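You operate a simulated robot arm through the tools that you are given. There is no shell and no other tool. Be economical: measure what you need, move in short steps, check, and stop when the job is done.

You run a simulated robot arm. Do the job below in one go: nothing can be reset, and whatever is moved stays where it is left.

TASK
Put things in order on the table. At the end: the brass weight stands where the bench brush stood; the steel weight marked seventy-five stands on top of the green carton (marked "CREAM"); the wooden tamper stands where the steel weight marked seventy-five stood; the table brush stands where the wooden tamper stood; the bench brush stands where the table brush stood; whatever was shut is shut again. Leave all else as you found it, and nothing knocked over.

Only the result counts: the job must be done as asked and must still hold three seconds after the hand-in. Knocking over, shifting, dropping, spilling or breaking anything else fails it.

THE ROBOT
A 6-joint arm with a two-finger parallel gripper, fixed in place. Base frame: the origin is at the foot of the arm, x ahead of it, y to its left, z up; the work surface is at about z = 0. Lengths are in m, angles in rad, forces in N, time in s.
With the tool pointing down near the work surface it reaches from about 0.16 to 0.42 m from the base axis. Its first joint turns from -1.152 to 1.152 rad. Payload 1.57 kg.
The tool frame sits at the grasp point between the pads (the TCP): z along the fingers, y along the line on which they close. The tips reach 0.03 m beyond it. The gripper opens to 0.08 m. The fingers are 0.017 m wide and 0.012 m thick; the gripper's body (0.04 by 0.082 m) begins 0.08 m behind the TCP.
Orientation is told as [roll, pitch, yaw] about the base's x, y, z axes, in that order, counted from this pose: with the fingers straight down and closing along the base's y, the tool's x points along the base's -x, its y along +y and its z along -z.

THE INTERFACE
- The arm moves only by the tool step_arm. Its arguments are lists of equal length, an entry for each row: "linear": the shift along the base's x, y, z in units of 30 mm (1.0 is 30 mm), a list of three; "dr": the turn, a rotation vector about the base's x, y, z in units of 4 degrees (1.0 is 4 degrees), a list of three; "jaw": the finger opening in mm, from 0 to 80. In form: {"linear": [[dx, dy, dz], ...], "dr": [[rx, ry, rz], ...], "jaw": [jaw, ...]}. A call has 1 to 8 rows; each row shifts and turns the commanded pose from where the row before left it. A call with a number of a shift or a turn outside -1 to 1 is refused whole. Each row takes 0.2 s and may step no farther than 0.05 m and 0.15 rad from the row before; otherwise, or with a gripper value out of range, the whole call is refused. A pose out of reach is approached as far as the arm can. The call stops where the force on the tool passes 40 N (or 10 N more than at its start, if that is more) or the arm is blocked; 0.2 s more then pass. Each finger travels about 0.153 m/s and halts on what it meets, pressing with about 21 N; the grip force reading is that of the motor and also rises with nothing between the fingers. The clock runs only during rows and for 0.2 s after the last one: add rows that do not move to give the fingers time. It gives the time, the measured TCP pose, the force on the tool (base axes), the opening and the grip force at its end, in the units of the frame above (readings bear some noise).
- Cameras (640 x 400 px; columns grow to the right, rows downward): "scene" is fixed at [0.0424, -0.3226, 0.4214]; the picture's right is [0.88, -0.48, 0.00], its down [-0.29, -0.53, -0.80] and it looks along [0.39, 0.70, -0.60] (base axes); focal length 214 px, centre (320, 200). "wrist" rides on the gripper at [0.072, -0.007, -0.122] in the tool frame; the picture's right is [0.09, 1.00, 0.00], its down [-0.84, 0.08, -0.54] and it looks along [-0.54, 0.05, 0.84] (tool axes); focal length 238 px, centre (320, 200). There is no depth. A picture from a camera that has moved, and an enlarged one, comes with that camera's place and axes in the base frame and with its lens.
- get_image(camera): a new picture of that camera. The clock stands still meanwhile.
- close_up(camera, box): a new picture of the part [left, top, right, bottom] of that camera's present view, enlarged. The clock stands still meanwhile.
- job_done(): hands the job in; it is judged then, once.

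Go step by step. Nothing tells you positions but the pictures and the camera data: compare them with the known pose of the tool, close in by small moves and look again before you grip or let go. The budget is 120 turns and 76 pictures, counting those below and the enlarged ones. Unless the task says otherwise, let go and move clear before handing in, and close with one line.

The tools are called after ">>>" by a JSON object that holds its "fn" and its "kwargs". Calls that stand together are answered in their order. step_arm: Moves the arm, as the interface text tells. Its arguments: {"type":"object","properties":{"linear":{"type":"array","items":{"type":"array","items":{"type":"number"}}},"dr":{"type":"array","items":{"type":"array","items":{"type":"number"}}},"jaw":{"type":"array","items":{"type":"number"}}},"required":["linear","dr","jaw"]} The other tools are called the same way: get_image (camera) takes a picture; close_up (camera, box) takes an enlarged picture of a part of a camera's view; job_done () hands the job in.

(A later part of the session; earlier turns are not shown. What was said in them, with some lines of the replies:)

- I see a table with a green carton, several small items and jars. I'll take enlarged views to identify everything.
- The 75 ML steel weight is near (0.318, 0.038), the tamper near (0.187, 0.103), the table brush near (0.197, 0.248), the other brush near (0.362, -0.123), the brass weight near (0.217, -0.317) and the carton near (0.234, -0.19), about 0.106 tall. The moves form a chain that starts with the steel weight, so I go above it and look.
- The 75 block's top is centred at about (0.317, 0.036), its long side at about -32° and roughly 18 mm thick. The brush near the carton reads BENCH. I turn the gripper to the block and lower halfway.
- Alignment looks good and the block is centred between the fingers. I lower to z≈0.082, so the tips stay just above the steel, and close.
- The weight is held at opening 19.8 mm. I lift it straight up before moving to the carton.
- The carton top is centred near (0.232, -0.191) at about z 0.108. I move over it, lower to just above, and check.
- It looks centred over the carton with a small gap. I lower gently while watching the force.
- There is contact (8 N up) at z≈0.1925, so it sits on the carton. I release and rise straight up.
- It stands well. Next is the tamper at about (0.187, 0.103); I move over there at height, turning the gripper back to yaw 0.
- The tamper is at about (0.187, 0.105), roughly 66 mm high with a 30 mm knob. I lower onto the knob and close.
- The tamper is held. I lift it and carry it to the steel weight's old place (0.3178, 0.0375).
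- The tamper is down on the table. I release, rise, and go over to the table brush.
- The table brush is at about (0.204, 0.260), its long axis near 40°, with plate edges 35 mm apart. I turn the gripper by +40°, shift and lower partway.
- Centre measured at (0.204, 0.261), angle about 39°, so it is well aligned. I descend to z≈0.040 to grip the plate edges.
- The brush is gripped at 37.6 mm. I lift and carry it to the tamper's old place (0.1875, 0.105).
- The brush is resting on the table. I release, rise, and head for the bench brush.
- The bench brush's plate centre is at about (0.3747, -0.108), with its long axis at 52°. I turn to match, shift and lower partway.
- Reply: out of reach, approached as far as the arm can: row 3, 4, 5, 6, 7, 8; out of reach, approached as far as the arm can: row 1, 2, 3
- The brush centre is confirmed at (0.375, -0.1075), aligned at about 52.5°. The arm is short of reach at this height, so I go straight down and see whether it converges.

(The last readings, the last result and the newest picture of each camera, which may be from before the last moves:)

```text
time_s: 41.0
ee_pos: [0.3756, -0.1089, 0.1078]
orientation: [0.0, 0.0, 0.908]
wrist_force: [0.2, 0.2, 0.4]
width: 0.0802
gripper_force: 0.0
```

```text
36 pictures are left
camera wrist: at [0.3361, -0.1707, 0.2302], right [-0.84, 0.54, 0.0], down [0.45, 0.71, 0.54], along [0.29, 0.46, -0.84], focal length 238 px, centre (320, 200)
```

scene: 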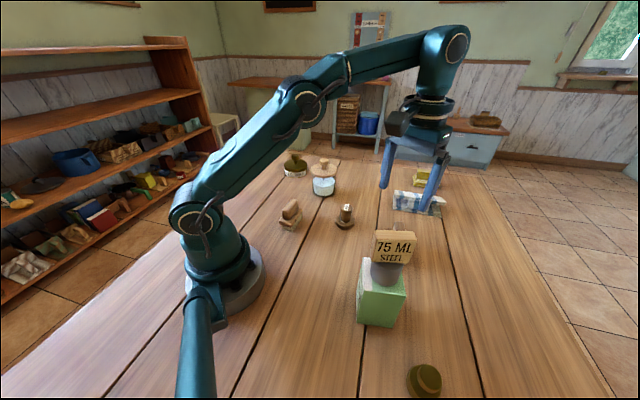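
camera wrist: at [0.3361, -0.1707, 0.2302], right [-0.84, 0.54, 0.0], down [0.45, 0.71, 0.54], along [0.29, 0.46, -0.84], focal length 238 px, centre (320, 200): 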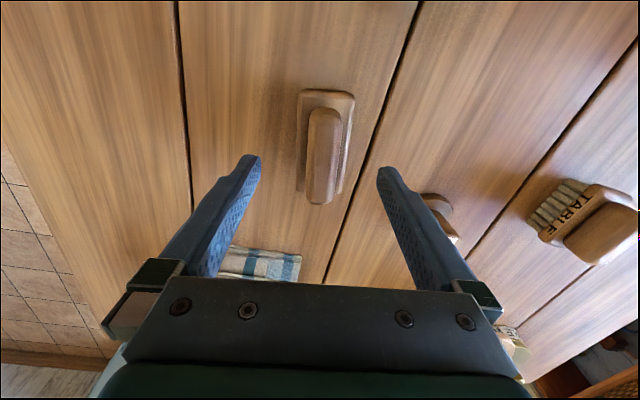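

It is centred between the fingers. I descend to z≈0.040 and close.

>>> {"fn": "step_arm", "kwargs": {"linear": [[0, 0, -0.8], [0, 0, -0.8], [0, 0, -0.66], [0, 0, 0], [0, 0, 0], [0, 0, 0], [0, 0, 0]], "dr": [[0, 0, 0], [0, 0, 0], [0, 0, 0], [0, 0, 0], [0, 0, 0], [0, 0, 0], [0, 0, 0]], "jaw": [80, 80, 80, 80, 50, 20, 10]}}

>>> {"fn": "close_up", "kwargs": {"camera": "scene", "box": [330, 160, 450, 270]}}

```text
time_s: 42.6
ee_pos: [0.376, -0.1088, 0.0399]
orientation: [-0.002, 0.001, 0.909]
wrist_force: [-0.5, -0.1, -0.2]
width: 0.0442
gripper_force: 21.0
```

```text
3.64 times, centred on (390, 215) of scene
camera zoom: at [0.0424, -0.3226, 0.4214], right [0.88, -0.48, 0.0], down [-0.29, -0.53, -0.8], along [0.39, 0.7, -0.6], focal length 780 px, centre (66, 146)
```

zoom: 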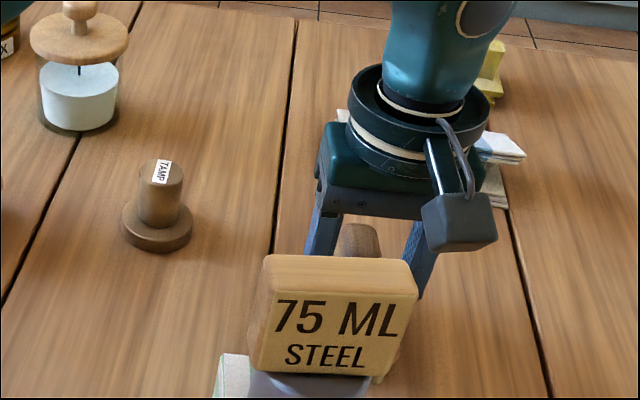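

The bench brush is gripped at 44 mm. I lift it, then carry it to the table brush's old place (0.2045, 0.2605), rising over the tamper.

>>> {"fn": "step_arm", "kwargs": {"linear": [[0, 0, 0.8], [0, 0, 0.9], [-0.44, 0.947, 0.7], [-0.44, 0.947, 0.7], [-0.44, 0.947, 0.7], [-0.44, 0.947, 0], [-0.44, 0.947, 0], [-0.44, 0.947, 0]], "dr": [[0, 0, 0], [0, 0, 0], [0, 0, 0], [0, 0, 0], [0, 0, 0], [0, 0, 0], [0, 0, 0], [0, 0, 0]], "jaw": [10, 10, 10, 10, 10, 10, 10, 10]}}

>>> {"fn": "step_arm", "kwargs": {"linear": [[-0.44, 0.947, 0], [-0.44, 0.947, 0], [-0.44, 0.947, 0], [-0.44, 0.947, 0], [-0.44, 0.947, 0], [-0.44, 0.947, 0], [0, 0, 0]], "dr": [[0, 0, 0], [0, 0, 0], [0, 0, 0], [0, 0, 0], [0, 0, 0], [0, 0, 0], [0, 0, 0]], "jaw": [10, 10, 10, 10, 10, 10, 10]}}

```text
time_s: 44.4
ee_pos: [0.2968, 0.0613, 0.1527]
orientation: [-0.001, -0.002, 0.909]
wrist_force: [-0.6, 1.1, -0.8]
width: 0.0444
gripper_force: 21.1
```

```text
time_s: 46.0
ee_pos: [0.2158, 0.2336, 0.1544]
orientation: [-0.001, 0.0, 0.909]
wrist_force: [-0.2, 1.1, -0.9]
width: 0.0444
gripper_force: 20.8
```

>>> {"fn": "step_arm", "kwargs": {"linear": [[-0.38, 0.9, 0], [0, 0, -0.85], [0, 0, -0.85], [0, 0, -0.85], [0, 0, -0.85], [0, 0, 0]], "dr": [[0, 0, 0], [0, 0, 0], [0, 0, 0], [0, 0, 0], [0, 0, 0], [0, 0, 0]], "jaw": [10, 10, 10, 10, 10, 10]}}

>>> {"fn": "close_up", "kwargs": {"camera": "scene", "box": [240, 130, 350, 240]}}

```text
time_s: 47.4
ee_pos: [0.2063, 0.2592, 0.0512]
orientation: [-0.002, -0.001, 0.911]
wrist_force: [0.7, 0.7, -0.8]
width: 0.0442
gripper_force: 21.0
```

```text
3.64 times, centred on (295, 185) of scene
camera zoom: at [0.0424, -0.3226, 0.4214], right [0.88, -0.48, 0.0], down [-0.29, -0.53, -0.8], along [0.39, 0.7, -0.6], focal length 780 px, centre (411, 254)
```

zoom: 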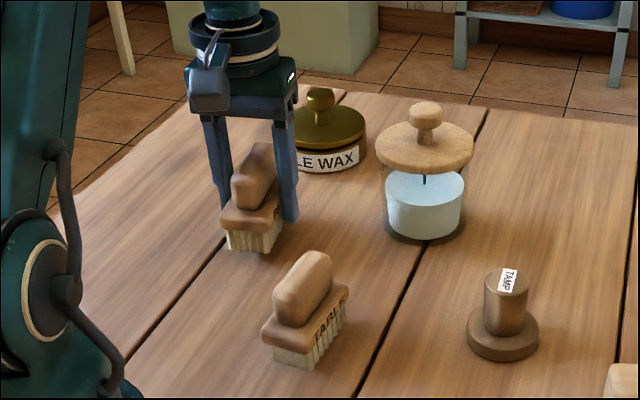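

Good position. I adjust slightly and lower gently to contact.

>>> {"fn": "step_arm", "kwargs": {"linear": [[-0.03, 0.03, -0.12], [0, 0, -0.12], [0, 0, -0.09], [0, 0, 0]], "dr": [[0, 0, 0], [0, 0, 0], [0, 0, 0], [0, 0, 0]], "jaw": [10, 10, 10, 10]}}

```text
time_s: 48.4
ee_pos: [0.2053, 0.2615, 0.0414]
orientation: [-0.002, 0.001, 0.909]
wrist_force: [0.0, 0.0, -1.4]
width: 0.0445
gripper_force: 21.0
```

>>> {"fn": "step_arm", "kwargs": {"linear": [[0, 0, -0.04], [0, 0, -0.02], [0, 0, 0]], "dr": [[0, 0, 0], [0, 0, 0], [0, 0, 0]], "jaw": [10, 10, 10]}}

```text
time_s: 49.2
ee_pos: [0.2036, 0.2597, 0.0392]
orientation: [-0.002, 0.0, 0.909]
wrist_force: [0.4, 0.7, -0.4]
width: 0.0447
gripper_force: 21.1
```

>>> {"fn": "step_arm", "kwargs": {"linear": [[0, 0, -0.03], [0, 0, 0]], "dr": [[0, 0, 0], [0, 0, 0]], "jaw": [10, 10]}}

```text
time_s: 49.8
ee_pos: [0.2044, 0.2608, 0.0402]
orientation: [-0.004, -0.002, 0.909]
wrist_force: [-6.4, -3.5, 15.8]
width: 0.0441
gripper_force: 21.0
```

The bench brush is on the table. I release it, rise, and travel at height toward the brass weight.

>>> {"fn": "step_arm", "kwargs": {"linear": [[0, 0, 0], [0, 0, 0], [0, 0, 0], [0, 0, 0.9], [0, 0, 1], [0, 0, 1], [0, 0, 1], [0, 0, 1]], "dr": [[0, 0, 0], [0, 0, 0], [0, 0, 0], [0, 0, 0], [0, 0, 0], [0, 0, 0], [0, 0, 0], [0, 0, 0]], "jaw": [50, 65, 80, 80, 80, 80, 80, 80]}}

>>> {"fn": "step_arm", "kwargs": {"linear": [[0, -1, 0.3], [0, -1, 0.3], [0, -1, 0.3], [0, -1, 0.3], [0, -1, 0.3], [0, -1, 0.3], [0, -1, 0.3], [0, -1, 0]], "dr": [[0, 0, -1], [0, 0, -1], [0, 0, -1], [0, 0, -1], [0, 0, -0.4], [0, 0, 0], [0, 0, 0], [0, 0, 0]], "jaw": [80, 80, 80, 80, 80, 80, 80, 80]}}

>>> {"fn": "get_image", "kwargs": {"camera": "scene"}}

```text
time_s: 51.6
ee_pos: [0.2043, 0.2604, 0.1865]
orientation: [0.0, -0.001, 0.91]
wrist_force: [0.9, -0.4, 0.9]
width: 0.08
gripper_force: 0.1
```

```text
time_s: 53.4
ee_pos: [0.2038, 0.0195, 0.2489]
orientation: [-0.002, -0.002, 0.604]
wrist_force: [0.2, 0.4, -0.6]
width: 0.08
gripper_force: 0.0
```

```text
33 pictures are left
```

scene: 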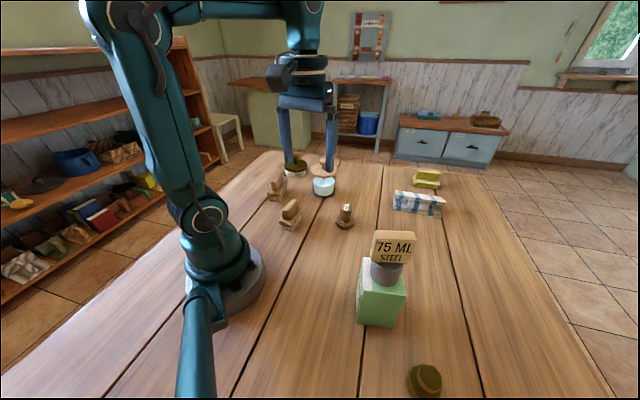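

>>> {"fn": "step_arm", "kwargs": {"linear": [[-0.18, -0.96, 0.05], [-0.18, -0.96, 0], [-0.18, -0.96, 0], [-0.18, -0.96, 0], [-0.18, -0.96, 0], [-0.18, -0.96, 0], [-0.18, -0.96, 0], [-0.18, -0.96, 0]], "dr": [[0, 0, 0], [0, 0, 0], [0, 0, 0], [0, 0, 0], [0, 0, 0], [0, 0, 0], [0, 0, 0], [0, 0, 0]], "jaw": [80, 80, 80, 80, 80, 80, 80, 80]}}

>>> {"fn": "get_image", "kwargs": {"camera": "wrist"}}

>>> {"fn": "get_image", "kwargs": {"camera": "scene"}}

```text
time_s: 55.2
ee_pos: [0.1592, -0.2091, 0.2491]
orientation: [-0.002, -0.002, 0.605]
wrist_force: [-0.2, 0.6, -1.0]
width: 0.08
gripper_force: 0.1
```

```text
32 pictures are left
camera wrist: at [0.1038, -0.2571, 0.3719], right [-0.64, 0.77, 0.0], down [0.64, 0.54, 0.54], along [0.42, 0.35, -0.84], focal length 238 px, centre (320, 200)
```

wrist: 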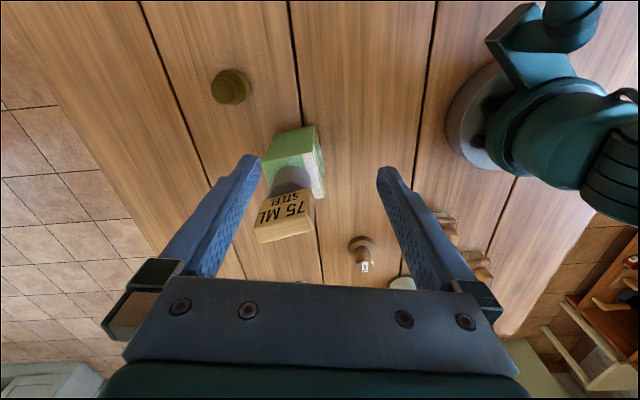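

```text
31 pictures are left
```

scene: 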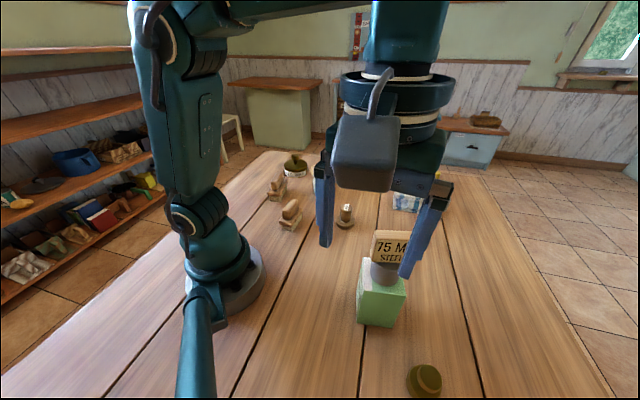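

>>> {"fn": "close_up", "kwargs": {"camera": "wrist", "box": [195, 55, 265, 115]}}

>>> {"fn": "close_up", "kwargs": {"camera": "scene", "box": [390, 345, 460, 400]}}

```text
6.67 times, centred on (230, 85) of wrist
camera zoom: at [0.1038, -0.2571, 0.3719], right [-0.64, 0.77, 0.0], down [0.64, 0.54, 0.54], along [0.42, 0.35, -0.84], focal length 1589 px, centre (920, 967)
```

zoom: 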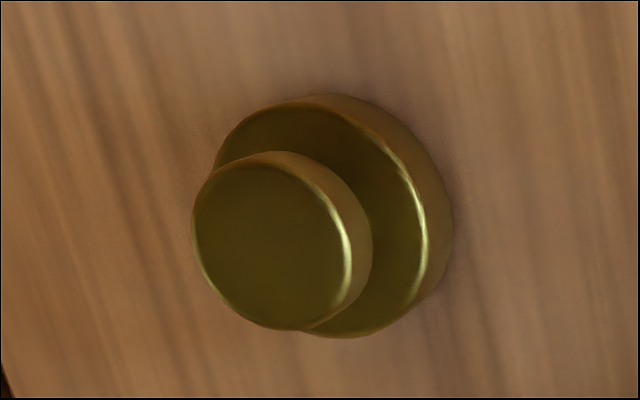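

```text
7.27 times, centred on (425, 372) of scene
camera zoom: at [0.0424, -0.3226, 0.4214], right [0.88, -0.48, 0.0], down [-0.29, -0.53, -0.8], along [0.39, 0.7, -0.6], focal length 1560 px, centre (-444, -1054)
```

zoom: 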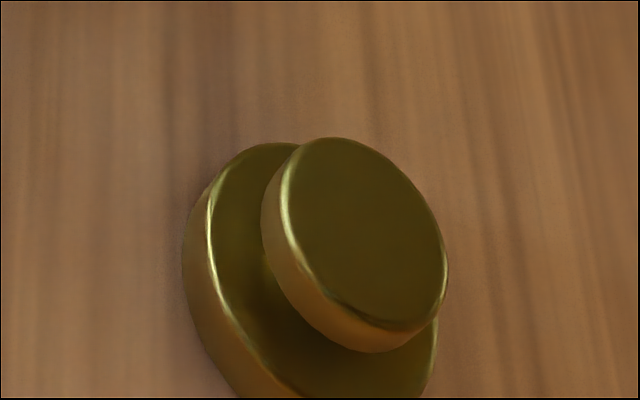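

The brass weight is at about (0.2175, -0.318), base about 48 mm across and 55 mm high. I swing around the carton stack, then go out and down above it.

>>> {"fn": "step_arm", "kwargs": {"linear": [[-0.15, -0.7, 0], [-0.15, -0.7, 0], [0.4, -0.4, -1], [0.4, -0.4, -1], [0.6, -0.6, -1], [0.85, -0.84, -0.9], [0, 0, 0]], "dr": [[0, 0, 0], [0, 0, 0], [0, 0, 0], [0, 0, 0], [0, 0, 0], [0, 0, 0], [0, 0, 0]], "jaw": [80, 80, 80, 80, 80, 80, 80]}}

>>> {"fn": "get_image", "kwargs": {"camera": "wrist"}}

>>> {"fn": "get_image", "kwargs": {"camera": "scene"}}

```text
time_s: 56.8
ee_pos: [0.2221, -0.3177, 0.1326]
orientation: [0.001, 0.001, 0.602]
wrist_force: [1.0, 0.1, 0.4]
width: 0.0803
gripper_force: 0.2
```

```text
28 pictures are left
camera wrist: at [0.1668, -0.366, 0.2552], right [-0.64, 0.77, 0.0], down [0.64, 0.54, 0.54], along [0.42, 0.35, -0.84], focal length 238 px, centre (320, 200)
```

wrist: 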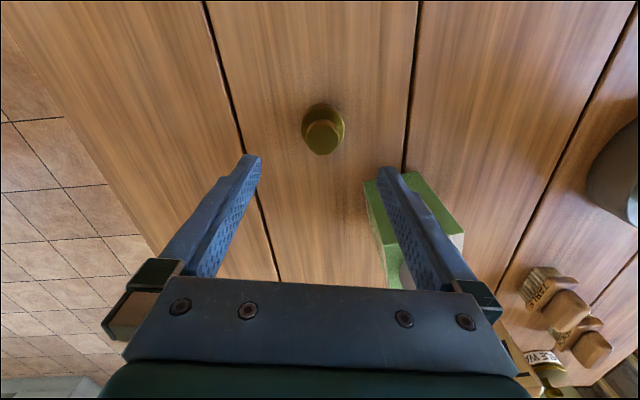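

```text
27 pictures are left
```

scene: 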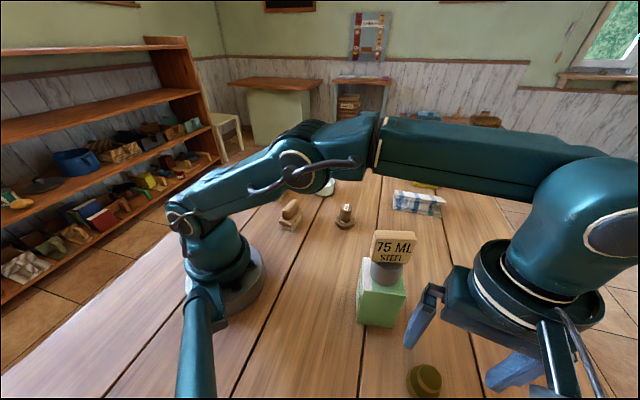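

>>> {"fn": "close_up", "kwargs": {"camera": "wrist", "box": [275, 80, 375, 170]}}

```text
4.44 times, centred on (325, 125) of wrist
camera zoom: at [0.1668, -0.366, 0.2552], right [-0.64, 0.77, 0.0], down [0.64, 0.54, 0.54], along [0.42, 0.35, -0.84], focal length 1059 px, centre (298, 533)
```

zoom: 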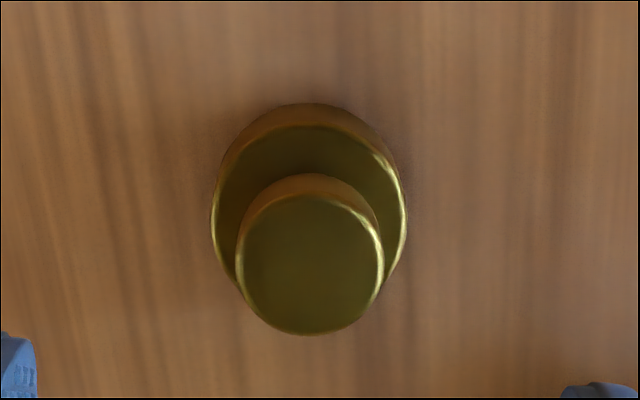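

The brass weight centre is at about (0.217, -0.3195). I correct and descend to z≈0.037 to grip the wide base.

>>> {"fn": "step_arm", "kwargs": {"linear": [[-0.17, -0.06, -0.6], [0, 0, -0.9], [0, 0, -0.9], [0, 0, -0.79], [0, 0, 0], [0, 0, 0], [0, 0, 0], [0, 0, 0]], "dr": [[0, 0, 0], [0, 0, 0], [0, 0, 0], [0, 0, 0], [0, 0, 0], [0, 0, 0], [0, 0, 0], [0, 0, 0]], "jaw": [80, 80, 80, 80, 80, 60, 35, 20]}}

>>> {"fn": "get_image", "kwargs": {"camera": "wrist"}}

>>> {"fn": "close_up", "kwargs": {"camera": "scene", "box": [340, 270, 540, 400]}}

```text
time_s: 58.6
ee_pos: [0.2159, -0.3201, 0.0365]
orientation: [-0.002, -0.003, 0.604]
wrist_force: [-0.5, 0.2, -0.1]
width: 0.0427
gripper_force: 20.4
```

```text
25 pictures are left
camera wrist: at [0.1597, -0.3675, 0.159], right [-0.64, 0.77, 0.0], down [0.64, 0.54, 0.54], along [0.42, 0.35, -0.84], focal length 238 px, centre (320, 200)
```

wrist: 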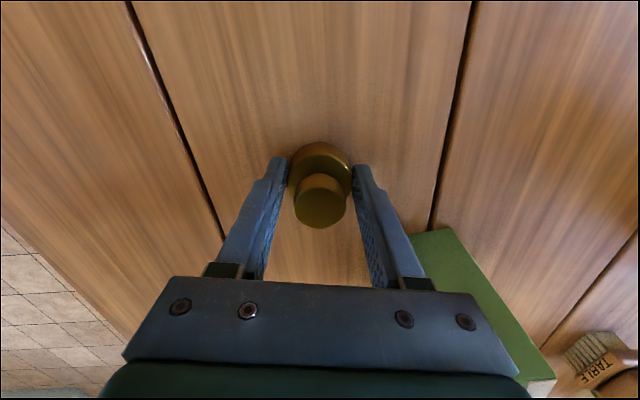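

```text
3.08 times, centred on (440, 335) of scene
camera zoom: at [0.0424, -0.3227, 0.4214], right [0.88, -0.48, 0.0], down [-0.29, -0.53, -0.8], along [0.39, 0.7, -0.6], focal length 660 px, centre (-49, -215)
```

zoom: 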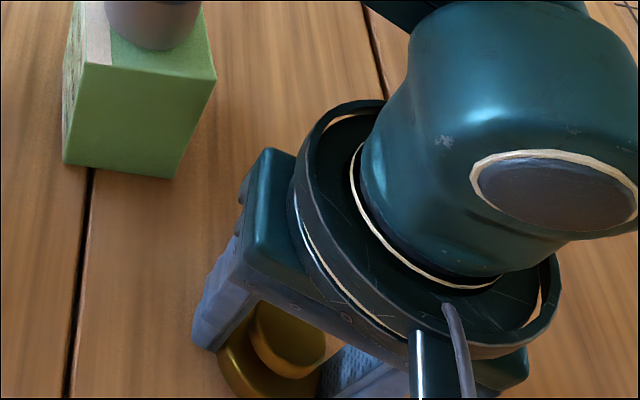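

The brass weight is gripped at 42.7 mm, centred. I lift and go back the same way, inside the carton and at height.

>>> {"fn": "step_arm", "kwargs": {"linear": [[0, 0, 0.9], [0, 0, 1], [0, 0, 1.0], [0, 0, 0.1], [-0.85, 0.84, 0.9], [-0.6, 0.6, 1], [-0.4, 0.4, 1], [-0.4, 0.4, 1]], "dr": [[0, 0, 0], [0, 0, 0], [0, 0, 0], [0, 0, 0], [0, 0, 0], [0, 0, 0], [0, 0, 0], [0, 0, 0]], "jaw": [20, 20, 20, 20, 20, 20, 20, 20]}}

>>> {"fn": "get_image", "kwargs": {"camera": "scene"}}

```text
time_s: 60.4
ee_pos: [0.1472, -0.2548, 0.2441]
orientation: [-0.001, 0.0, 0.602]
wrist_force: [0.5, 0.2, -3.0]
width: 0.0428
gripper_force: 21.3
```

```text
23 pictures are left
```

scene: 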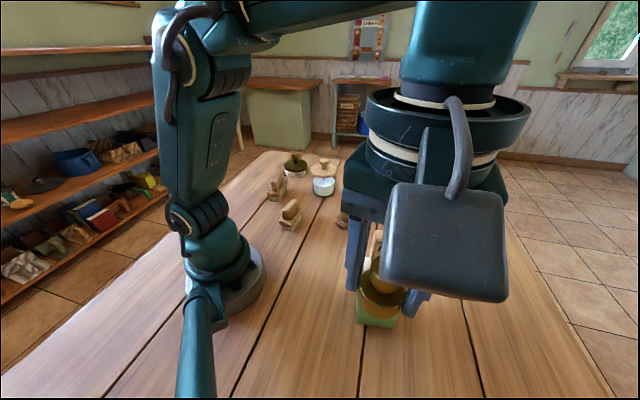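

>>> {"fn": "step_arm", "kwargs": {"linear": [[0.1, 0.7, 0.15], [0.1, 0.7, 0.15], [0.18, 0.96, 0], [0.18, 0.96, 0], [0.18, 0.96, 0], [0.18, 0.96, 0], [0.18, 0.96, 0], [0.18, 0.96, 0]], "dr": [[0, 0, 0], [0, 0, 0], [0, 0, 0], [0, 0, 0], [0, 0, 0], [0, 0, 0], [0, 0, 0], [0, 0, 0]], "jaw": [20, 20, 20, 20, 20, 20, 20, 20]}}

```text
time_s: 62.2
ee_pos: [0.185, -0.0377, 0.2529]
orientation: [-0.002, 0.002, 0.602]
wrist_force: [-0.3, -0.7, -4.3]
width: 0.0428
gripper_force: 21.0
```

>>> {"fn": "step_arm", "kwargs": {"linear": [[0.85, -0.3, -0.6], [0.85, -0.3, -0.6], [0.85, -0.3, -0.6], [0.85, -0.3, -0.6], [0.85, -0.3, -0.6], [0.85, -0.3, -0.6], [0, 0, -0.8], [0, 0, 0]], "dr": [[0, 0, 0], [0, 0, 0], [0, 0, 0], [0, 0, 0], [0, 0, 0], [0, 0, 0], [0, 0, 0], [0, 0, 0]], "jaw": [20, 20, 20, 20, 20, 20, 20, 20]}}

>>> {"fn": "get_image", "kwargs": {"camera": "scene"}}

```text
time_s: 64.0
ee_pos: [0.3389, -0.0911, 0.1211]
orientation: [0.0, -0.001, 0.601]
wrist_force: [-0.2, 0.6, -2.7]
width: 0.0428
gripper_force: 20.7
```

```text
22 pictures are left
```

scene: 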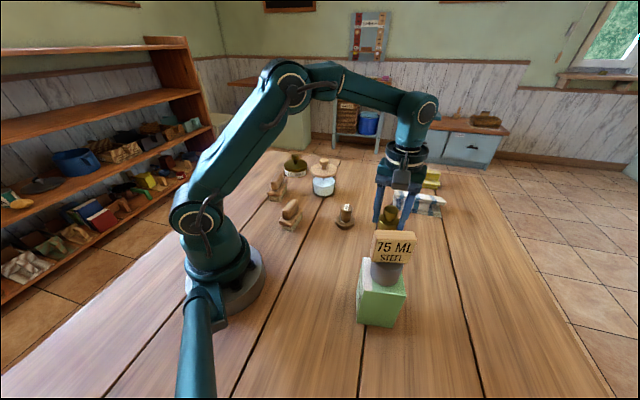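

>>> {"fn": "step_arm", "kwargs": {"linear": [[0.615, -0.28, 0], [0.615, -0.28, 0], [0, 0, -0.9], [0, 0, -0.9], [0, 0, -0.75], [0, 0, 0]], "dr": [[0, 0, 0], [0, 0, 0], [0, 0, 0], [0, 0, 0], [0, 0, 0], [0, 0, 0]], "jaw": [20, 20, 20, 20, 20, 20]}}

>>> {"fn": "get_image", "kwargs": {"camera": "wrist"}}

```text
time_s: 65.4
ee_pos: [0.3778, -0.1097, 0.0437]
orientation: [-0.001, 0.001, 0.602]
wrist_force: [0.2, 0.2, -3.5]
width: 0.0428
gripper_force: 20.9
```

```text
21 pictures are left
camera wrist: at [0.3221, -0.1573, 0.1663], right [-0.64, 0.77, 0.0], down [0.64, 0.54, 0.54], along [0.42, 0.35, -0.84], focal length 238 px, centre (320, 200)
```

wrist: 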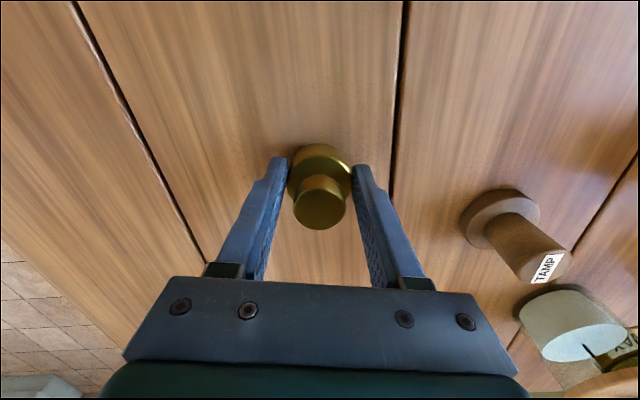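

I nudge slightly back and lower to contact.

>>> {"fn": "step_arm", "kwargs": {"linear": [[-0.04, 0.03, -0.12], [0, 0, -0.1], [0, 0, 0]], "dr": [[0, 0, 0], [0, 0, 0], [0, 0, 0]], "jaw": [20, 20, 20]}}

```text
time_s: 66.2
ee_pos: [0.3764, -0.1076, 0.0388]
orientation: [-0.002, -0.001, 0.601]
wrist_force: [0.1, 0.6, -2.2]
width: 0.0428
gripper_force: 21.0
```

>>> {"fn": "step_arm", "kwargs": {"linear": [[0, 0, -0.04], [0, 0, -0.02], [0, 0, 0]], "dr": [[0, 0, 0], [0, 0, 0], [0, 0, 0]], "jaw": [20, 20, 20]}}

```text
time_s: 67.0
ee_pos: [0.3755, -0.1092, 0.037]
orientation: [-0.001, -0.002, 0.603]
wrist_force: [0.3, -1.1, -3.0]
width: 0.0427
gripper_force: 21.2
```

>>> {"fn": "step_arm", "kwargs": {"linear": [[0, 0, -0.03], [0, 0, 0]], "dr": [[0, 0, 0], [0, 0, 0]], "jaw": [20, 20]}}

```text
time_s: 67.6
ee_pos: [0.3746, -0.1088, 0.0366]
orientation: [-0.001, -0.001, 0.602]
wrist_force: [-1.2, 1.5, 1.0]
width: 0.0425
gripper_force: 20.8
```

The weight has just touched the table. I release and rise.

>>> {"fn": "step_arm", "kwargs": {"linear": [[0, 0, -0.01], [0, 0, 0], [0, 0, 0], [0, 0, 0], [0, 0, 0.9], [0, 0, 1], [-0.8, 0.3, 1], [-0.8, 0.3, 1]], "dr": [[0, 0, 0], [0, 0, 0], [0, 0, 0], [0, 0, 0], [0, 0, 0], [0, 0, 0], [0, 0, 0], [0, 0, 0]], "jaw": [20, 48, 65, 80, 80, 80, 80, 80]}}

>>> {"fn": "step_arm", "kwargs": {"linear": [[-0.9, 0.3, 0.8], [-0.9, 0.3, 0.8], [-0.9, 0, 0.8], [0, 0, 0]], "dr": [[0, 0, 0], [0, 0, 0], [0, 0, 0], [0, 0, 0]], "jaw": [80, 80, 80, 80]}}

>>> {"fn": "get_image", "kwargs": {"camera": "scene"}}

>>> {"fn": "get_image", "kwargs": {"camera": "wrist"}}

>>> {"fn": "close_up", "kwargs": {"camera": "scene", "box": [240, 140, 450, 340]}}

```text
time_s: 69.4
ee_pos: [0.3269, -0.0895, 0.1512]
orientation: [-0.001, 0.0, 0.602]
wrist_force: [0.7, -0.1, -0.7]
width: 0.0802
gripper_force: 0.1
```

```text
time_s: 70.4
ee_pos: [0.2451, -0.071, 0.2252]
orientation: [0.0, 0.0, 0.602]
wrist_force: [0.2, 0.6, 0.5]
width: 0.0802
gripper_force: 0.2
```

```text
20 pictures are left
```

scene: 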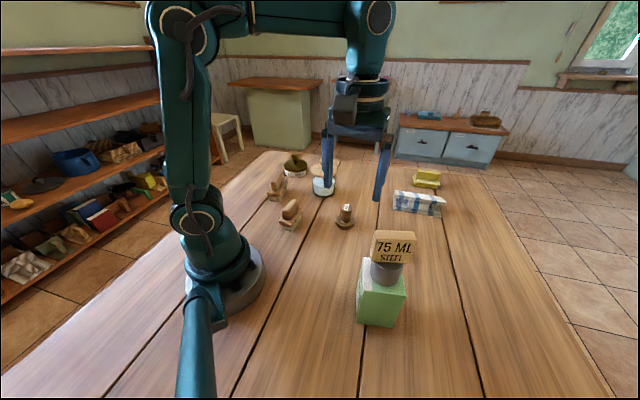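

```text
19 pictures are left
camera wrist: at [0.1889, -0.1183, 0.3485], right [-0.64, 0.77, 0.0], down [0.65, 0.54, 0.54], along [0.42, 0.35, -0.84], focal length 238 px, centre (320, 200)
```

wrist: 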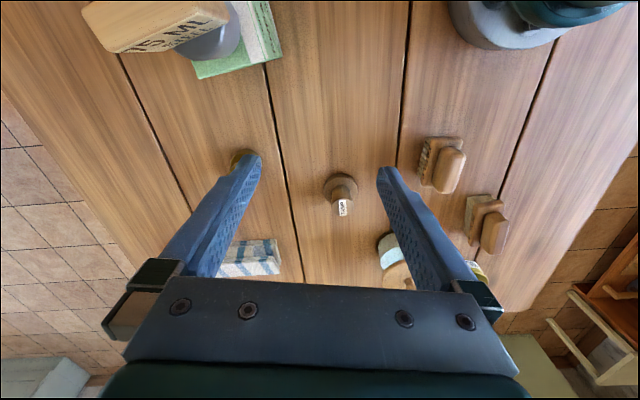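

```text
2.00 times, centred on (345, 240) of scene
camera zoom: at [0.0424, -0.3226, 0.4214], right [0.88, -0.48, 0.0], down [-0.29, -0.53, -0.8], along [0.39, 0.7, -0.6], focal length 429 px, centre (270, 120)
```

zoom: 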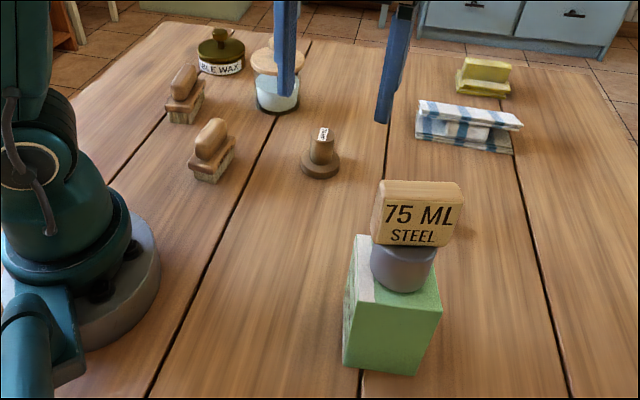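

The brass weight is hidden by a finger and by the steel weight, so I shift the gripper to check it.

>>> {"fn": "step_arm", "kwargs": {"linear": [[0.5, 0.9, 0], [0.5, 0.9, 0], [0, 0, 0]], "dr": [[0, 0, -1], [0, 0, -1], [0, 0, -1]], "jaw": [80, 80, 80]}}

>>> {"fn": "get_image", "kwargs": {"camera": "wrist"}}

```text
time_s: 71.2
ee_pos: [0.2746, -0.019, 0.2248]
orientation: [-0.002, -0.001, 0.391]
wrist_force: [0.7, -0.3, 0.7]
width: 0.0799
gripper_force: 0.1
```

```text
17 pictures are left
camera wrist: at [0.211, -0.053, 0.3479], right [-0.47, 0.89, 0.0], down [0.74, 0.39, 0.54], along [0.48, 0.25, -0.84], focal length 238 px, centre (320, 200)
```

wrist: 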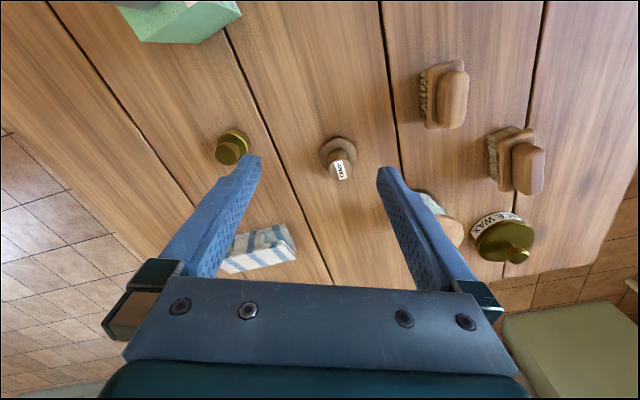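

Everything stands upright at its target, checked in the wrist and scene views, and the gripper is open and clear, so I hand in.

>>> {"fn": "job_done", "kwargs": {}}

```text
The job is handed in.
```

The job is handed in: all five objects were upright and within a few millimetres of where you wanted them in the last pictures. I opened no containers, so nothing needed shutting again.
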